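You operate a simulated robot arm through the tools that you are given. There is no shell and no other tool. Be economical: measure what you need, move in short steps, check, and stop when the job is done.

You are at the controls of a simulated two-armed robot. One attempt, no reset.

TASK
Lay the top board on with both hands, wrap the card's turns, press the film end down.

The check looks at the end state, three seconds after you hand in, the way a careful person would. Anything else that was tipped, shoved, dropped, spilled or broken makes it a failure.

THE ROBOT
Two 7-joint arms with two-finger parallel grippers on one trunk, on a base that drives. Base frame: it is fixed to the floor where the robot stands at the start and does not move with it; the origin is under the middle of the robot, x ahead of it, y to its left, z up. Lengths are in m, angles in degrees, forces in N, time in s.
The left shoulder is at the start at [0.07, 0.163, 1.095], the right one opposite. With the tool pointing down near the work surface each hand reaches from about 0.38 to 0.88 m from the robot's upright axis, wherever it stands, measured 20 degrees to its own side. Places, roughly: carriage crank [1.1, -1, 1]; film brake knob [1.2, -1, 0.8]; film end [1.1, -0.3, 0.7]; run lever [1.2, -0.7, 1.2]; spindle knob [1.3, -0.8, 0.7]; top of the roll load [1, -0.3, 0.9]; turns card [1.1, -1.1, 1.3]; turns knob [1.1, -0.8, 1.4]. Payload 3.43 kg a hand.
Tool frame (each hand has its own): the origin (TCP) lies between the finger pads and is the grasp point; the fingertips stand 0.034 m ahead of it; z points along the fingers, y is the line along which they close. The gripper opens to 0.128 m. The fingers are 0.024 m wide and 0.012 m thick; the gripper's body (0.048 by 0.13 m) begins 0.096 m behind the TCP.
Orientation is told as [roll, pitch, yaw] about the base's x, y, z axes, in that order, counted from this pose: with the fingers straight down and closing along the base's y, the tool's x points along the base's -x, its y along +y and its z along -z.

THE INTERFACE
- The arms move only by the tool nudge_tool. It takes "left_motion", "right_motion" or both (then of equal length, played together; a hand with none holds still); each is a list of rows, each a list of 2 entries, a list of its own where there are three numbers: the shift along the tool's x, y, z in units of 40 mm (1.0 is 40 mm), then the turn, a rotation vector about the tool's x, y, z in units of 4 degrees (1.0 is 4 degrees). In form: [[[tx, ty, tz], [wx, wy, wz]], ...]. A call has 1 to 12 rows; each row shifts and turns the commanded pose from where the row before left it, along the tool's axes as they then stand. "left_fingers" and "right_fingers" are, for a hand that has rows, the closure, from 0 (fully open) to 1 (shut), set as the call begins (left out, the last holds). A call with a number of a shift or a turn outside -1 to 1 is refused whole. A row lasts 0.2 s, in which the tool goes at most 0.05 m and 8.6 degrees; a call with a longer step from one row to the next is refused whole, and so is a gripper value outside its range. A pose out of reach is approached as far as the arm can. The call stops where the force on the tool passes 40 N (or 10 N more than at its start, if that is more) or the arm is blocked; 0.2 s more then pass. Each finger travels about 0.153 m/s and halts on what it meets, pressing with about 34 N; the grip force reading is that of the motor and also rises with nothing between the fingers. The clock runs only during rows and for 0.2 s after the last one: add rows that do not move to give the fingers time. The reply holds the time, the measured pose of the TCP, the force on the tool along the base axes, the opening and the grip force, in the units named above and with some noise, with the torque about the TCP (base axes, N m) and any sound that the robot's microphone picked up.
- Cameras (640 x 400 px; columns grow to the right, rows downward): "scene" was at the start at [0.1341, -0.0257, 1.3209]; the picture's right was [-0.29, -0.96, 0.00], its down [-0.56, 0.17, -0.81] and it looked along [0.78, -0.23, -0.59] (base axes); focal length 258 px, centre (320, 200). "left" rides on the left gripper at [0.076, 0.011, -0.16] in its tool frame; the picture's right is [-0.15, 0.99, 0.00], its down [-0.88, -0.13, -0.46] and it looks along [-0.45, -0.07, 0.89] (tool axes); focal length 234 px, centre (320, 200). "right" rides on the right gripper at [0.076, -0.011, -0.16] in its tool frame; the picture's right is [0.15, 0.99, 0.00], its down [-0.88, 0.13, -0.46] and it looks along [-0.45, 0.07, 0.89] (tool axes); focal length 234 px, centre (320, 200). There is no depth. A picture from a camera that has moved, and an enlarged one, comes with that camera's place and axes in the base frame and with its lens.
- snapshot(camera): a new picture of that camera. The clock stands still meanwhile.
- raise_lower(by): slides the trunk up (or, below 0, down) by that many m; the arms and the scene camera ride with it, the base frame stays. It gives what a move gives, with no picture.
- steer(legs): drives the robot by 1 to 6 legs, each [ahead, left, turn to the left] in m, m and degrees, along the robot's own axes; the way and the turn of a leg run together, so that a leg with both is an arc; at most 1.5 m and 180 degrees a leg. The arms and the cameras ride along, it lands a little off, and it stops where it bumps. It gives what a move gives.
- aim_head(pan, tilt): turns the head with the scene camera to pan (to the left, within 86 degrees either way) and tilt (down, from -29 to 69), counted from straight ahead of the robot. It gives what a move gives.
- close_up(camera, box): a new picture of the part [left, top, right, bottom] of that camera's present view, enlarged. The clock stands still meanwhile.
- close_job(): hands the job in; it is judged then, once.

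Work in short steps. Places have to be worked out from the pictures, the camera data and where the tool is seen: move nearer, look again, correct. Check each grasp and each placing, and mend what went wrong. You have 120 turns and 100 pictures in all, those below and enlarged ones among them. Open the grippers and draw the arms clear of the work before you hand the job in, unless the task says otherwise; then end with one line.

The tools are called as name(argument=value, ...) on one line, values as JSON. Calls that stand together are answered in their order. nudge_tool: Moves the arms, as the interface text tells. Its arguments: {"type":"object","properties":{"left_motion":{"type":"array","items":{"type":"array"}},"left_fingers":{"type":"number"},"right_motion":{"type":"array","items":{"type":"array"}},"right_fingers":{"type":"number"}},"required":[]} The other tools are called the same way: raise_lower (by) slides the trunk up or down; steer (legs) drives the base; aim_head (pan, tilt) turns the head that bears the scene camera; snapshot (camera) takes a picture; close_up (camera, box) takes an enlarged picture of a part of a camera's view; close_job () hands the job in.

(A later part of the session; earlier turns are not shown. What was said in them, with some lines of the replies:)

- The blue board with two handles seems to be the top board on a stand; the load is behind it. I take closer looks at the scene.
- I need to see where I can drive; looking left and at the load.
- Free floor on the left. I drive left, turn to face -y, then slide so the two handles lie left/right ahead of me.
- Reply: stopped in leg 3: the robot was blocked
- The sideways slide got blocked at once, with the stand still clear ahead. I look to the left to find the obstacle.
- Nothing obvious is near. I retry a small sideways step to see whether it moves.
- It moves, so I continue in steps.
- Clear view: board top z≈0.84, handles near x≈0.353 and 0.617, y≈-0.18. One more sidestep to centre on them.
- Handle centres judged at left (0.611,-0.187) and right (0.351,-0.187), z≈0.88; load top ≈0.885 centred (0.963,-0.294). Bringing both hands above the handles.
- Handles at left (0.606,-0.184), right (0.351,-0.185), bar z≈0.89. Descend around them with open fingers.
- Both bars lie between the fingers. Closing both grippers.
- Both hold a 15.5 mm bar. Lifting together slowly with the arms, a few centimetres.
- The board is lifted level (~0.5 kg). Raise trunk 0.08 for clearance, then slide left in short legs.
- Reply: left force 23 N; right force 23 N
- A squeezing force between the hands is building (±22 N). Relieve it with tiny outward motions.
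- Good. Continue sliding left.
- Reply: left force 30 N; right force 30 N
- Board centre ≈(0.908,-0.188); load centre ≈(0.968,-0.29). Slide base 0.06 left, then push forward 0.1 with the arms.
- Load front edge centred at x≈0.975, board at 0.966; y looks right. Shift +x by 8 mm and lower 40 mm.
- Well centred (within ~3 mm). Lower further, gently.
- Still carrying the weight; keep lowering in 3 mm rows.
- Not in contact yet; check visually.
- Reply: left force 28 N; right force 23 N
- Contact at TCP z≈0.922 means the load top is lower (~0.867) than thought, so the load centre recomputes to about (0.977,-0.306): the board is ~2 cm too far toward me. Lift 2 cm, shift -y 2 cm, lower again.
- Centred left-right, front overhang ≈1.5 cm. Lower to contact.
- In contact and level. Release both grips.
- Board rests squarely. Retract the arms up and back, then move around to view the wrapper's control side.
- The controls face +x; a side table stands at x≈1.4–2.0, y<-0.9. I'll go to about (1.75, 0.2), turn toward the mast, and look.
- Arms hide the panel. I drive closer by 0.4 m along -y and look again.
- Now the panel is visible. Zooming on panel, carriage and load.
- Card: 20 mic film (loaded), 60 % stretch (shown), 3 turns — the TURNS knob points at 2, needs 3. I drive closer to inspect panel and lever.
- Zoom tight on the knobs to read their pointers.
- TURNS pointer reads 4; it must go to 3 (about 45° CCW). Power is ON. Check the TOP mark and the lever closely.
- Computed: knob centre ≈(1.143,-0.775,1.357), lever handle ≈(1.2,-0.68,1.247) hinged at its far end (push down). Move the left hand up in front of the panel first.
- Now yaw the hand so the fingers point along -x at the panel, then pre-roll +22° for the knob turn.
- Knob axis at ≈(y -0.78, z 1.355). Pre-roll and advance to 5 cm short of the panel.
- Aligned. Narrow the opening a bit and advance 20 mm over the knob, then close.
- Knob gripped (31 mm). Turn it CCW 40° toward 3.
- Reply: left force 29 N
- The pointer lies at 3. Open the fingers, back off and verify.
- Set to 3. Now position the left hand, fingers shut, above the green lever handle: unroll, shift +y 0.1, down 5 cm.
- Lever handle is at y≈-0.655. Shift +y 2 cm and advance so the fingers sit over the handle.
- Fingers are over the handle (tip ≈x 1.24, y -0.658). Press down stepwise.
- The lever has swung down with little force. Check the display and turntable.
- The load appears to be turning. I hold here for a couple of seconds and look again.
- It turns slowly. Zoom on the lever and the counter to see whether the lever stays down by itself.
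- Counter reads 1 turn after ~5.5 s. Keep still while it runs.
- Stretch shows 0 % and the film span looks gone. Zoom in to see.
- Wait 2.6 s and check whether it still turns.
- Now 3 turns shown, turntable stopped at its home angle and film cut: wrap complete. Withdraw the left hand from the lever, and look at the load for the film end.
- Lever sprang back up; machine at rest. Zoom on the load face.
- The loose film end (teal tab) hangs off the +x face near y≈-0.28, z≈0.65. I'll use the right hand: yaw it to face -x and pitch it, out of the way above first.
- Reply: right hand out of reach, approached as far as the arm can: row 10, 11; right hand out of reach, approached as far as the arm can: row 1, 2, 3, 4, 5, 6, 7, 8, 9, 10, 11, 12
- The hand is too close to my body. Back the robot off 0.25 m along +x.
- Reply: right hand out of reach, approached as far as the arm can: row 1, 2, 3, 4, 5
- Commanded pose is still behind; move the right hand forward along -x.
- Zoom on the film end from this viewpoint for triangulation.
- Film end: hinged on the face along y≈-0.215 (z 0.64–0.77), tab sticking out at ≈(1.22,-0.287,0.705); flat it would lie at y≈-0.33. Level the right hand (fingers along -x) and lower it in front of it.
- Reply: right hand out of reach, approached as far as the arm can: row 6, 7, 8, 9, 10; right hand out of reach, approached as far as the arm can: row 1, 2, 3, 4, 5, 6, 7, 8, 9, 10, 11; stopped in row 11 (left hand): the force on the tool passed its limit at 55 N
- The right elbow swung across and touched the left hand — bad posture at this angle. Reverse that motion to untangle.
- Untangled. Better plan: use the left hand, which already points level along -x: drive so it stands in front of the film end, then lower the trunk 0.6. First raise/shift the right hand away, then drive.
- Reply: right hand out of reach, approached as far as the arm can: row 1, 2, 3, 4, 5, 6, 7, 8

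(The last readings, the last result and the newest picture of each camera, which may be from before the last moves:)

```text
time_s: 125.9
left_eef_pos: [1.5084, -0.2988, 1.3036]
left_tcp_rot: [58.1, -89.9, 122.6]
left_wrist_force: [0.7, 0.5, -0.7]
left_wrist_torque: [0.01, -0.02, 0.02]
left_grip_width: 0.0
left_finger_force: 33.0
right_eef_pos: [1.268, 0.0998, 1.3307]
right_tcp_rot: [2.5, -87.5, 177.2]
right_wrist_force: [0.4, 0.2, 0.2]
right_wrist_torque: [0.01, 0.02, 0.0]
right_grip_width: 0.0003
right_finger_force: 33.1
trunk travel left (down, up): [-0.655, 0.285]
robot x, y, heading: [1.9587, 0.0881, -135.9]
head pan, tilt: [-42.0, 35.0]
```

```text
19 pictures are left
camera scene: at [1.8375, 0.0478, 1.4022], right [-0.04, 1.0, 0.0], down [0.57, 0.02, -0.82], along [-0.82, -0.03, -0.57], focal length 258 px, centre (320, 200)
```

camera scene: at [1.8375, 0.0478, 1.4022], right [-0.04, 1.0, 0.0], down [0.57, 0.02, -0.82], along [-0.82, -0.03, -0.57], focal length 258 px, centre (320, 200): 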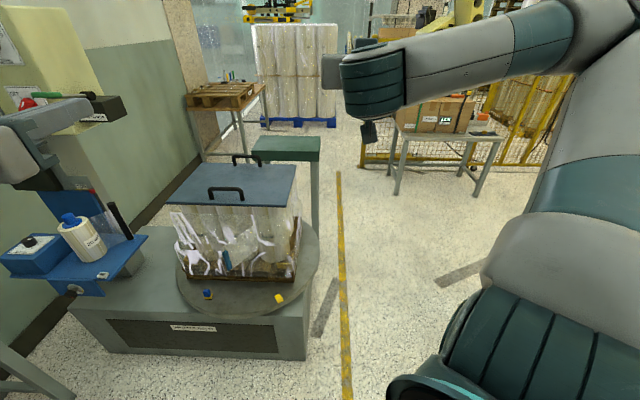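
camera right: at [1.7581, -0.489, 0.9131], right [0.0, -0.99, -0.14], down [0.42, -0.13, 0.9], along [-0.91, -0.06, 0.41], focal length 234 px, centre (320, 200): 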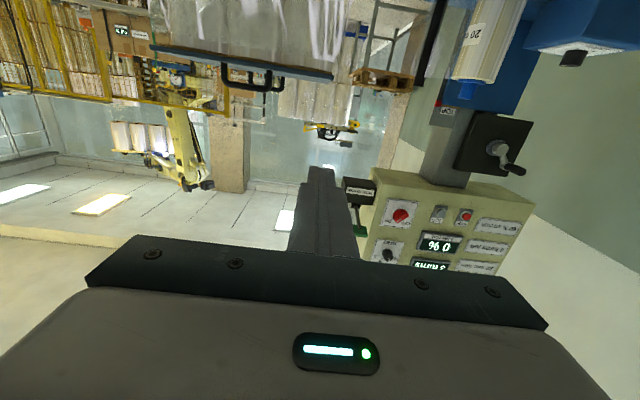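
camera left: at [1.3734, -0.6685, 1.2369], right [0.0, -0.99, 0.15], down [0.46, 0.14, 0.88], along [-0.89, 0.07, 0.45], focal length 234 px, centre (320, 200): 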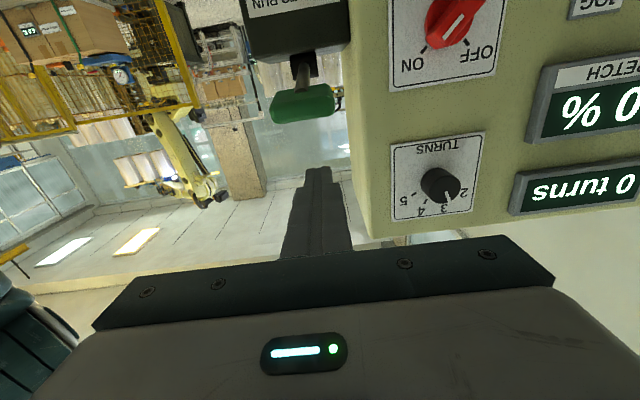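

Clear. Lower the trunk 0.45 and look through the left camera.

raise_lower(by=-0.45)

snapshot(camera="left")

snapshot(camera="scene")

```text
refused: -0.45 is not a number from -0.4 to 0.4
```

```text
18 pictures are left
camera left: at [1.669, -0.3088, 1.2273], right [0.01, -0.99, 0.15], down [0.45, 0.14, 0.88], along [-0.89, 0.06, 0.45], focal length 234 px, centre (320, 200)
```

left: 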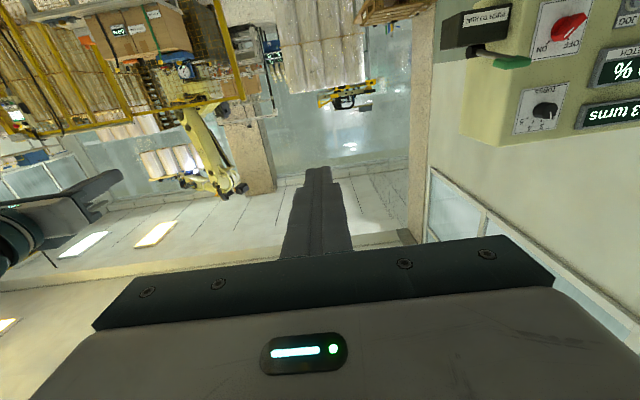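

```text
17 pictures are left
camera scene: at [1.8375, 0.0478, 1.4022], right [-0.04, 1.0, 0.0], down [0.57, 0.02, -0.82], along [-0.82, -0.03, -0.57], focal length 258 px, centre (320, 200)
```

scene: 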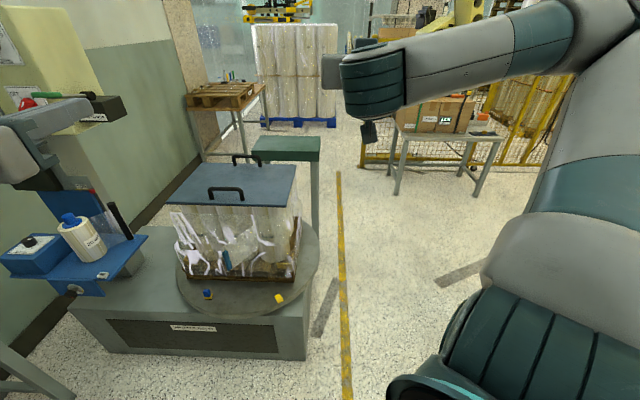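

Limit is 0.4 per call; lower in two calls of 0.3 total 0.6, without wasting pictures.

raise_lower(by=-0.3)

raise_lower(by=-0.28)

snapshot(camera="scene")

```text
time_s: 128.9
left_eef_pos: [1.508, -0.2976, 1.0035]
left_tcp_rot: [63.1, -89.9, 117.8]
left_wrist_force: [-0.8, 0.5, 0.3]
left_wrist_torque: [0.0, -0.01, 0.0]
left_grip_width: 0.0
left_finger_force: 33.4
right_eef_pos: [1.2695, 0.0996, 1.031]
right_tcp_rot: [2.7, -87.5, 176.9]
right_wrist_force: [0.1, 0.8, -0.2]
right_wrist_torque: [0.02, 0.01, 0.02]
right_grip_width: 0.0
right_finger_force: 33.2
trunk travel left (down, up): [-0.355, 0.585]
robot x, y, heading: [1.9589, 0.0864, -135.7]
head pan, tilt: [-42.0, 35.0]
```

```text
time_s: 131.8
left_eef_pos: [1.5081, -0.2985, 0.7241]
left_tcp_rot: [62.5, -90.0, 118.2]
left_wrist_force: [-0.7, 0.2, -0.1]
left_wrist_torque: [0.0, 0.01, -0.03]
left_grip_width: 0.0
left_finger_force: 33.1
right_eef_pos: [1.2692, 0.0998, 0.7503]
right_tcp_rot: [2.8, -87.5, 177.0]
right_wrist_force: [-0.1, 0.2, 0.9]
right_wrist_torque: [0.0, 0.0, 0.0]
right_grip_width: 0.0
right_finger_force: 32.9
trunk travel left (down, up): [-0.075, 0.865]
robot x, y, heading: [1.9626, 0.0842, -135.8]
head pan, tilt: [-42.0, 35.0]
```

```text
16 pictures are left
camera scene: at [1.8376, 0.0481, 0.8223], right [-0.04, 1.0, 0.0], down [0.57, 0.02, -0.82], along [-0.82, -0.03, -0.57], focal length 258 px, centre (320, 200)
```

scene: 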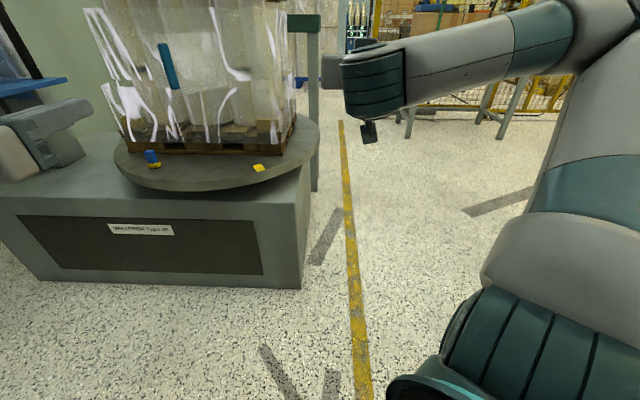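

Tab recomputed: ≈(1.25,-0.29,0.745), z 0.70–0.79. Raise trunk 22 mm, advance the left hand until tips are ~4 cm short, and look.

raise_lower(by=0.022)

nudge_tool(left_motion=[[[0, -0.1, 0.7], [0, 0, 0]], [[0, -0.1, 0.7], [0, 0, 0]], [[0, 0, 0.7], [0, 0, 0]], [[0, 0, 0.7], [0, 0, 0]], [[0, 0, 0.7], [0, 0, 0]], [[0, 0, 0.7], [0, 0, 0]]])

aim_head(pan=-25, tilt=20)

snapshot(camera="scene")

snapshot(camera="left")

```text
time_s: 132.4
left_eef_pos: [1.5082, -0.2984, 0.7455]
left_tcp_rot: [54.3, -89.8, 126.3]
left_wrist_force: [-0.4, -0.6, -0.4]
left_wrist_torque: [0.01, 0.03, 0.02]
left_grip_width: 0.0
left_finger_force: 32.9
right_eef_pos: [1.2686, 0.0996, 0.7716]
right_tcp_rot: [2.4, -87.5, 177.3]
right_wrist_force: [0.4, 0.2, -0.9]
right_wrist_torque: [0.03, 0.02, -0.02]
right_grip_width: 0.0
right_finger_force: 32.9
trunk travel left (down, up): [-0.097, 0.843]
robot x, y, heading: [1.9649, 0.0828, -135.9]
head pan, tilt: [-42.0, 35.0]
```

```text
time_s: 133.8
left_eef_pos: [1.3393, -0.2925, 0.7478]
left_tcp_rot: [60.5, -89.8, 120.3]
left_wrist_force: [-0.4, 0.3, -0.1]
left_wrist_torque: [0.02, 0.0, -0.02]
left_grip_width: 0.0002
left_finger_force: 33.1
right_eef_pos: [1.268, 0.0999, 0.7729]
right_tcp_rot: [2.8, -87.5, 177.0]
right_wrist_force: [-0.3, -0.4, -0.2]
right_wrist_torque: [0.0, -0.02, -0.03]
right_grip_width: 0.0
right_finger_force: 33.3
trunk travel left (down, up): [-0.097, 0.843]
robot x, y, heading: [1.9594, 0.0854, -135.7]
head pan, tilt: [-42.0, 35.0]
```

```text
time_s: 134.6
left_eef_pos: [1.3403, -0.2948, 0.7479]
left_tcp_rot: [57.7, -90.0, 122.9]
left_wrist_force: [0.4, -0.7, -0.2]
left_wrist_torque: [-0.01, -0.01, -0.05]
left_grip_width: 0.0
left_finger_force: 33.0
right_eef_pos: [1.269, 0.0988, 0.7721]
right_tcp_rot: [2.6, -87.6, 177.1]
right_wrist_force: [-0.1, 0.2, 0.2]
right_wrist_torque: [0.0, -0.01, 0.04]
right_grip_width: 0.0
right_finger_force: 33.0
trunk travel left (down, up): [-0.097, 0.843]
robot x, y, heading: [1.9641, 0.0881, -135.8]
head pan, tilt: [-25.0, 20.0]
```

```text
15 pictures are left
camera scene: at [1.8375, 0.0209, 0.868], right [-0.33, 0.94, 0.0], down [0.32, 0.11, -0.94], along [-0.89, -0.31, -0.34], focal length 258 px, centre (320, 200)
```

scene: 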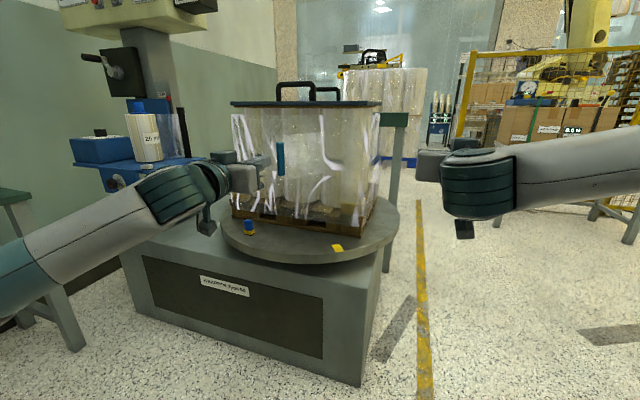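

```text
14 pictures are left
camera left: at [1.5008, -0.3049, 0.6719], right [0.01, -0.99, 0.15], down [0.45, 0.14, 0.88], along [-0.89, 0.06, 0.45], focal length 234 px, centre (320, 200)
```

left: 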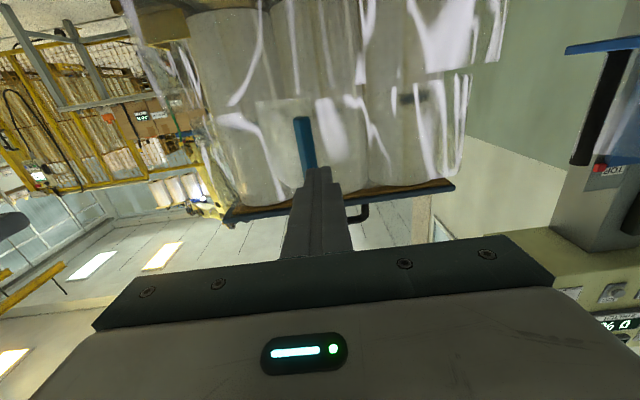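

Tab at ≈(1.255,-0.284,0.737). Push it inwards following its swing arc toward the face.

nudge_tool(left_motion=[[[0.12, -0.22, 0.64], [0, 0, 0]], [[0.12, -0.22, 0.64], [0, 0, 0]], [[0, 0.49, 0.44], [0, 0, 0]], [[0, 0.49, 0.44], [0, 0, 0]], [[0, 0.31, 0.5], [0, 0, 0]], [[0, 0.31, 0.5], [0, 0, 0]], [[0, 0.15, 0.4], [0, 0, 0]]])

snapshot(camera="left")

close_up(camera="scene", box=[180, 80, 400, 270])

```text
time_s: 136.2
left_eef_pos: [1.2003, -0.3444, 0.7355]
left_tcp_rot: [47.1, -89.8, 133.6]
left_wrist_force: [-0.1, -0.7, -1.0]
left_wrist_torque: [-0.02, 0.01, 0.02]
left_grip_width: 0.0
left_finger_force: 33.0
right_eef_pos: [1.2675, 0.099, 0.7724]
right_tcp_rot: [2.6, -87.5, 177.0]
right_wrist_force: [0.6, -0.3, 0.6]
right_wrist_torque: [-0.05, -0.02, -0.02]
right_grip_width: 0.0001
right_finger_force: 32.9
trunk travel left (down, up): [-0.097, 0.843]
robot x, y, heading: [1.9599, 0.0883, -135.7]
head pan, tilt: [-25.0, 20.0]
```

```text
13 pictures are left
camera left: at [1.361, -0.3554, 0.6588], right [0.01, -0.99, 0.15], down [0.45, 0.14, 0.88], along [-0.89, 0.06, 0.45], focal length 234 px, centre (320, 200)
```

left: 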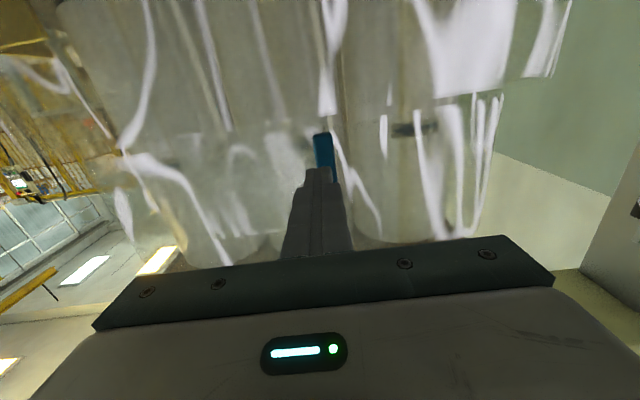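

```text
2.11 times, centred on (290, 175) of scene
camera zoom: at [1.8375, 0.0208, 0.868], right [-0.33, 0.94, 0.0], down [0.32, 0.11, -0.94], along [-0.89, -0.31, -0.34], focal length 542 px, centre (383, 253)
```

zoom: 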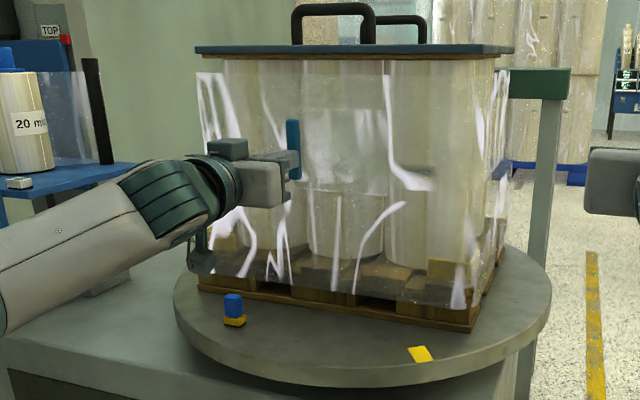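

The flap folds in as planned. Press on slowly toward the face.

nudge_tool(left_motion=[[[0, 0.12, 0.3], [0, 0, 0]], [[0, 0.1, 0.25], [0, 0, 0]]])

nudge_tool(left_motion=[[[0, 0, 0.15], [0, 0, 0]], [[0, 0, 0.1], [0, 0, 0]]])

```text
time_s: 136.7
left_eef_pos: [1.1902, -0.3503, 0.7351]
left_tcp_rot: [72.7, -89.9, 108.0]
left_wrist_force: [5.6, 1.2, 1.2]
left_wrist_torque: [-0.02, 0.04, -0.02]
left_grip_width: 0.0
left_finger_force: 33.0
right_eef_pos: [1.2694, 0.0996, 0.7736]
right_tcp_rot: [2.2, -87.5, 177.4]
right_wrist_force: [-0.8, -0.7, -0.5]
right_wrist_torque: [-0.01, 0.03, 0.01]
right_grip_width: 0.0002
right_finger_force: 32.9
trunk travel left (down, up): [-0.097, 0.843]
robot x, y, heading: [1.9614, 0.085, -135.9]
head pan, tilt: [-25.0, 20.0]
stopped in row 2 (left hand): the force on the tool passed its limit at 105 N (the readings are from after the stop); the commanded pose is now the measured one
```

```text
time_s: 137.0
left_eef_pos: [1.1909, -0.3501, 0.7361]
left_tcp_rot: [75.9, -90.0, 104.7]
left_wrist_force: [18.4, 2.6, 1.3]
left_wrist_torque: [0.1, 0.07, -0.12]
left_grip_width: 0.0002
left_finger_force: 32.6
right_eef_pos: [1.2707, 0.0976, 0.7731]
right_tcp_rot: [2.4, -87.4, 177.4]
right_wrist_force: [-0.3, 0.6, 1.3]
right_wrist_torque: [0.0, 0.02, 0.0]
right_grip_width: 0.0
right_finger_force: 33.0
trunk travel left (down, up): [-0.097, 0.843]
robot x, y, heading: [1.965, 0.0849, -135.7]
head pan, tilt: [-25.0, 20.0]
stopped in row 1 (left hand): the force on the tool passed its limit at 50 N (the readings are from after the stop); the commanded pose is now the measured one
```

Firm contact with the load face at tip x≈1.156. Look at how it lies.

close_up(camera="scene", box=[180, 80, 400, 270])

close_up(camera="left", box=[220, 60, 440, 220])

```text
2.11 times, centred on (290, 175) of scene
camera zoom: at [1.84, 0.0207, 0.8683], right [-0.33, 0.94, 0.0], down [0.32, 0.11, -0.94], along [-0.89, -0.31, -0.34], focal length 542 px, centre (383, 253)
```

zoom: 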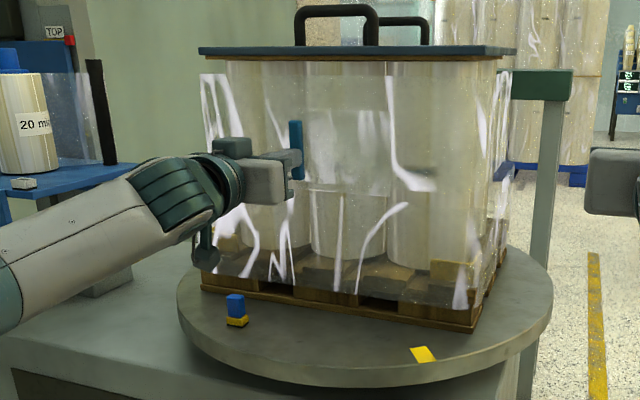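

```text
2.50 times, centred on (330, 140) of left
camera zoom: at [1.351, -0.3613, 0.6597], right [0.01, -0.99, 0.15], down [0.45, 0.14, 0.88], along [-0.89, 0.06, 0.45], focal length 585 px, centre (295, 350)
```

zoom: 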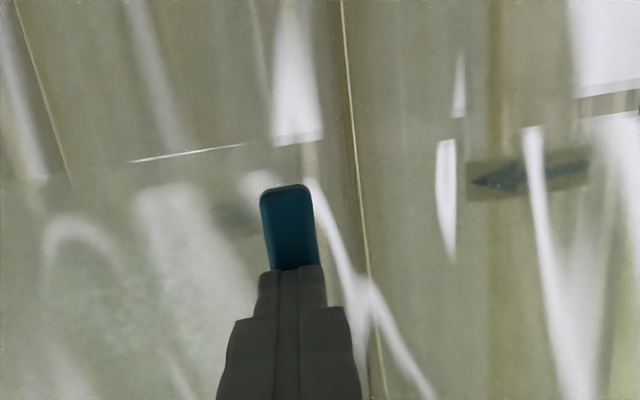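

Film end lies flat under the fingertips. Hold ~1 s with gentle pressure, then back off straight and check it stays.

nudge_tool(left_motion=[[[0, 0, 0.02], [0, 0, 0]], [[0, 0, 0], [0, 0, 0]], [[0, 0, 0], [0, 0, 0]], [[0, 0, 0], [0, 0, 0]], [[0, 0, 0], [0, 0, 0]]])

nudge_tool(left_motion=[[[0, 0, -0.2], [0, 0, 0]], [[0, 0, -0.5], [0, 0, 0]], [[0, 0, -0.8], [0, 0, 0]], [[0, 0, -0.8], [0, 0, 0]], [[0, 0, -0.8], [0, 0, 0]]])

close_up(camera="left", box=[220, 60, 440, 220])

close_up(camera="scene", box=[180, 80, 400, 270])

```text
time_s: 137.9
left_eef_pos: [1.19, -0.3501, 0.7362]
left_tcp_rot: [76.2, -89.7, 104.5]
left_wrist_force: [19.1, 2.7, 1.0]
left_wrist_torque: [0.17, 0.08, -0.11]
left_grip_width: 0.0
left_finger_force: 33.2
right_eef_pos: [1.272, 0.097, 0.773]
right_tcp_rot: [2.3, -87.6, 177.4]
right_wrist_force: [0.0, -0.3, -0.5]
right_wrist_torque: [0.01, 0.01, -0.01]
right_grip_width: 0.0
right_finger_force: 33.1
trunk travel left (down, up): [-0.097, 0.843]
robot x, y, heading: [1.9662, 0.0877, -135.7]
head pan, tilt: [-25.0, 20.0]
stopped in row 4 (left hand): the force on the tool passed its limit at 41 N (the readings are from after the stop); the commanded pose is now the measured one
```

```text
time_s: 139.1
left_eef_pos: [1.313, -0.3468, 0.7342]
left_tcp_rot: [32.1, -89.8, 148.6]
left_wrist_force: [-0.7, -0.6, -0.4]
left_wrist_torque: [0.01, 0.01, 0.0]
left_grip_width: 0.0001
left_finger_force: 33.1
right_eef_pos: [1.2704, 0.0976, 0.7726]
right_tcp_rot: [2.3, -87.5, 177.5]
right_wrist_force: [0.1, 0.6, 0.3]
right_wrist_torque: [0.01, 0.0, -0.01]
right_grip_width: 0.0001
right_finger_force: 33.0
trunk travel left (down, up): [-0.097, 0.843]
robot x, y, heading: [1.9614, 0.0862, -135.6]
head pan, tilt: [-25.0, 20.0]
```

```text
2.50 times, centred on (330, 140) of left
camera zoom: at [1.4732, -0.3584, 0.6595], right [0.01, -0.99, 0.15], down [0.45, 0.14, 0.88], along [-0.89, 0.06, 0.45], focal length 585 px, centre (295, 350)
```

zoom: 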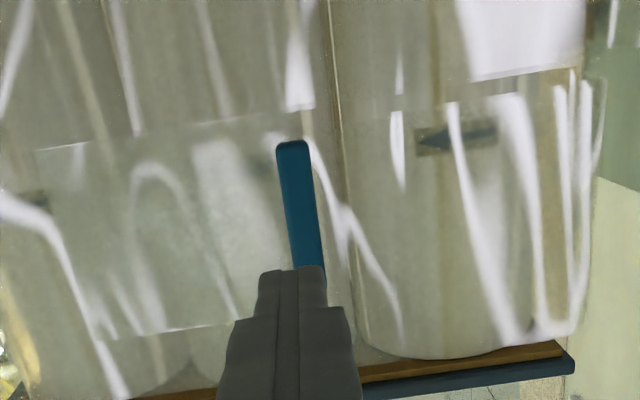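

```text
2.11 times, centred on (290, 175) of scene
camera zoom: at [1.8387, 0.0206, 0.8681], right [-0.33, 0.94, 0.0], down [0.32, 0.11, -0.94], along [-0.89, -0.31, -0.34], focal length 542 px, centre (383, 253)
```

zoom: 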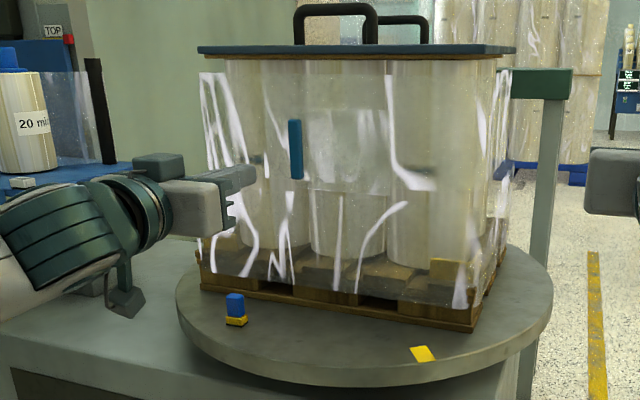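

The film end stays flat. Back the robot off +x, open both grippers, and do a final check.

steer(legs=[[-0.28, 0.2, 0]])

nudge_tool(left_motion=[[[0, 0, 0], [0, 0, 0]], [[0, 0, 0], [0, 0, 0]], [[0, 0, 0], [0, 0, 0]], [[0, 0, 0], [0, 0, 0]]], right_motion=[[[0, 0, 0], [0, 0, 0]], [[0, 0, 0], [0, 0, 0]], [[0, 0, 0], [0, 0, 0]], [[0, 0, 0], [0, 0, 0]]], left_fingers=0, right_fingers=0)

raise_lower(by=0.4)

snapshot(camera="scene")

```text
time_s: 141.3
left_eef_pos: [1.6521, -0.2969, 0.7362]
left_tcp_rot: [36.5, -89.7, 144.1]
left_wrist_force: [0.0, 0.9, 0.2]
left_wrist_torque: [-0.02, -0.02, 0.0]
left_grip_width: 0.0
left_finger_force: 33.2
right_eef_pos: [1.6107, 0.1495, 0.7728]
right_tcp_rot: [2.2, -87.6, 177.4]
right_wrist_force: [0.4, 0.3, 0.0]
right_wrist_torque: [-0.01, 0.01, -0.04]
right_grip_width: 0.0
right_finger_force: 33.0
trunk travel left (down, up): [-0.097, 0.843]
robot x, y, heading: [2.301, 0.1327, -135.9]
head pan, tilt: [-25.0, 20.0]
```

```text
time_s: 142.3
left_eef_pos: [1.6534, -0.2966, 0.7357]
left_tcp_rot: [35.4, -89.7, 145.2]
left_wrist_force: [0.2, -0.6, 0.1]
left_wrist_torque: [-0.03, 0.01, 0.02]
left_grip_width: 0.128
left_finger_force: 0.2
right_eef_pos: [1.6113, 0.1484, 0.773]
right_tcp_rot: [2.4, -87.5, 177.2]
right_wrist_force: [-0.3, 0.7, 0.4]
right_wrist_torque: [-0.02, -0.01, -0.01]
right_grip_width: 0.1282
right_finger_force: 0.0
trunk travel left (down, up): [-0.097, 0.843]
robot x, y, heading: [2.3025, 0.1345, -136.0]
head pan, tilt: [-25.0, 20.0]
```

```text
time_s: 146.2
left_eef_pos: [1.6523, -0.2961, 1.1361]
left_tcp_rot: [34.5, -89.8, 146.1]
left_wrist_force: [-0.6, 0.9, -1.1]
left_wrist_torque: [0.01, 0.02, -0.01]
left_grip_width: 0.1283
left_finger_force: 0.1
right_eef_pos: [1.6112, 0.1494, 1.1714]
right_tcp_rot: [2.3, -87.4, 177.4]
right_wrist_force: [0.1, 0.1, 0.4]
right_wrist_torque: [-0.01, 0.02, 0.02]
right_grip_width: 0.128
right_finger_force: 0.0
trunk travel left (down, up): [-0.497, 0.443]
robot x, y, heading: [2.3041, 0.1367, -135.9]
head pan, tilt: [-25.0, 20.0]
```

```text
7 pictures are left
camera scene: at [2.1799, 0.0705, 1.268], right [-0.33, 0.94, 0.0], down [0.32, 0.11, -0.94], along [-0.89, -0.31, -0.34], focal length 258 px, centre (320, 200)
```

scene: 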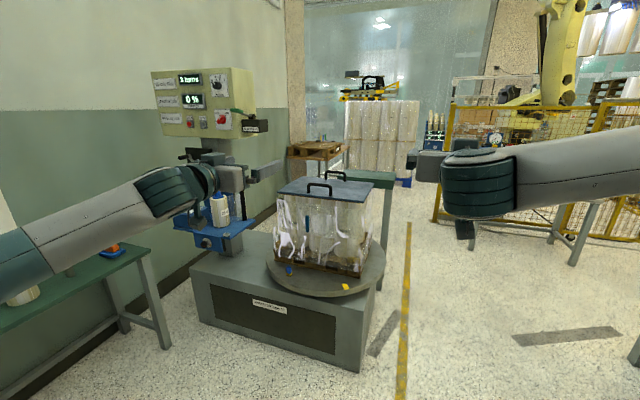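

close_up(camera="scene", box=[250, 160, 400, 310])

close_up(camera="scene", box=[140, 60, 280, 150])

```text
2.67 times, centred on (325, 235) of scene
camera zoom: at [2.1799, 0.0705, 1.268], right [-0.33, 0.94, 0.0], down [0.32, 0.11, -0.94], along [-0.89, -0.31, -0.34], focal length 687 px, centre (307, 107)
```

zoom: 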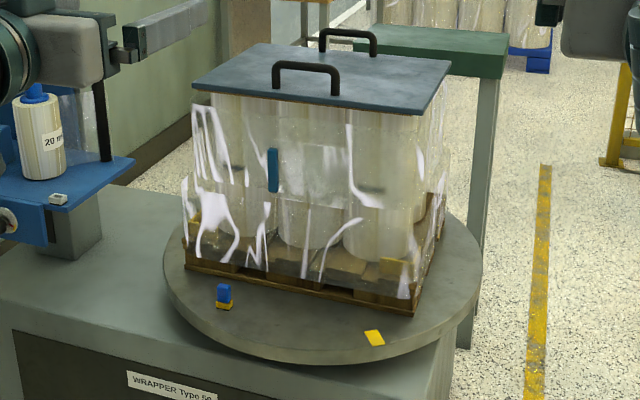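

```text
4.44 times, centred on (210, 105) of scene
camera zoom: at [2.1799, 0.0705, 1.268], right [-0.33, 0.94, 0.0], down [0.32, 0.11, -0.94], along [-0.89, -0.31, -0.34], focal length 1144 px, centre (809, 622)
```

zoom: 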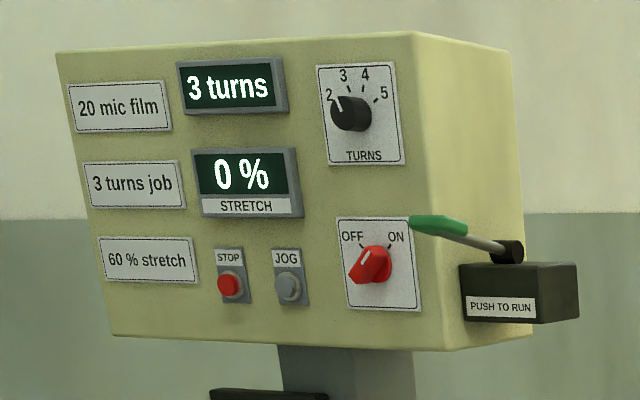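

Board is seated, the counter reads 3 turns, the film end lies flat, and both arms are clear with grippers open. Handing in.

close_job()

```text
The job is handed in.
```

I laid the top board on the load with both hands, ran the card's 3 turns and pressed the film end flat. In the last pictures the counter read 3 turns, the film end stayed flat, and the arms were clear with the grippers open. I handed the job in, but no verdict came back.
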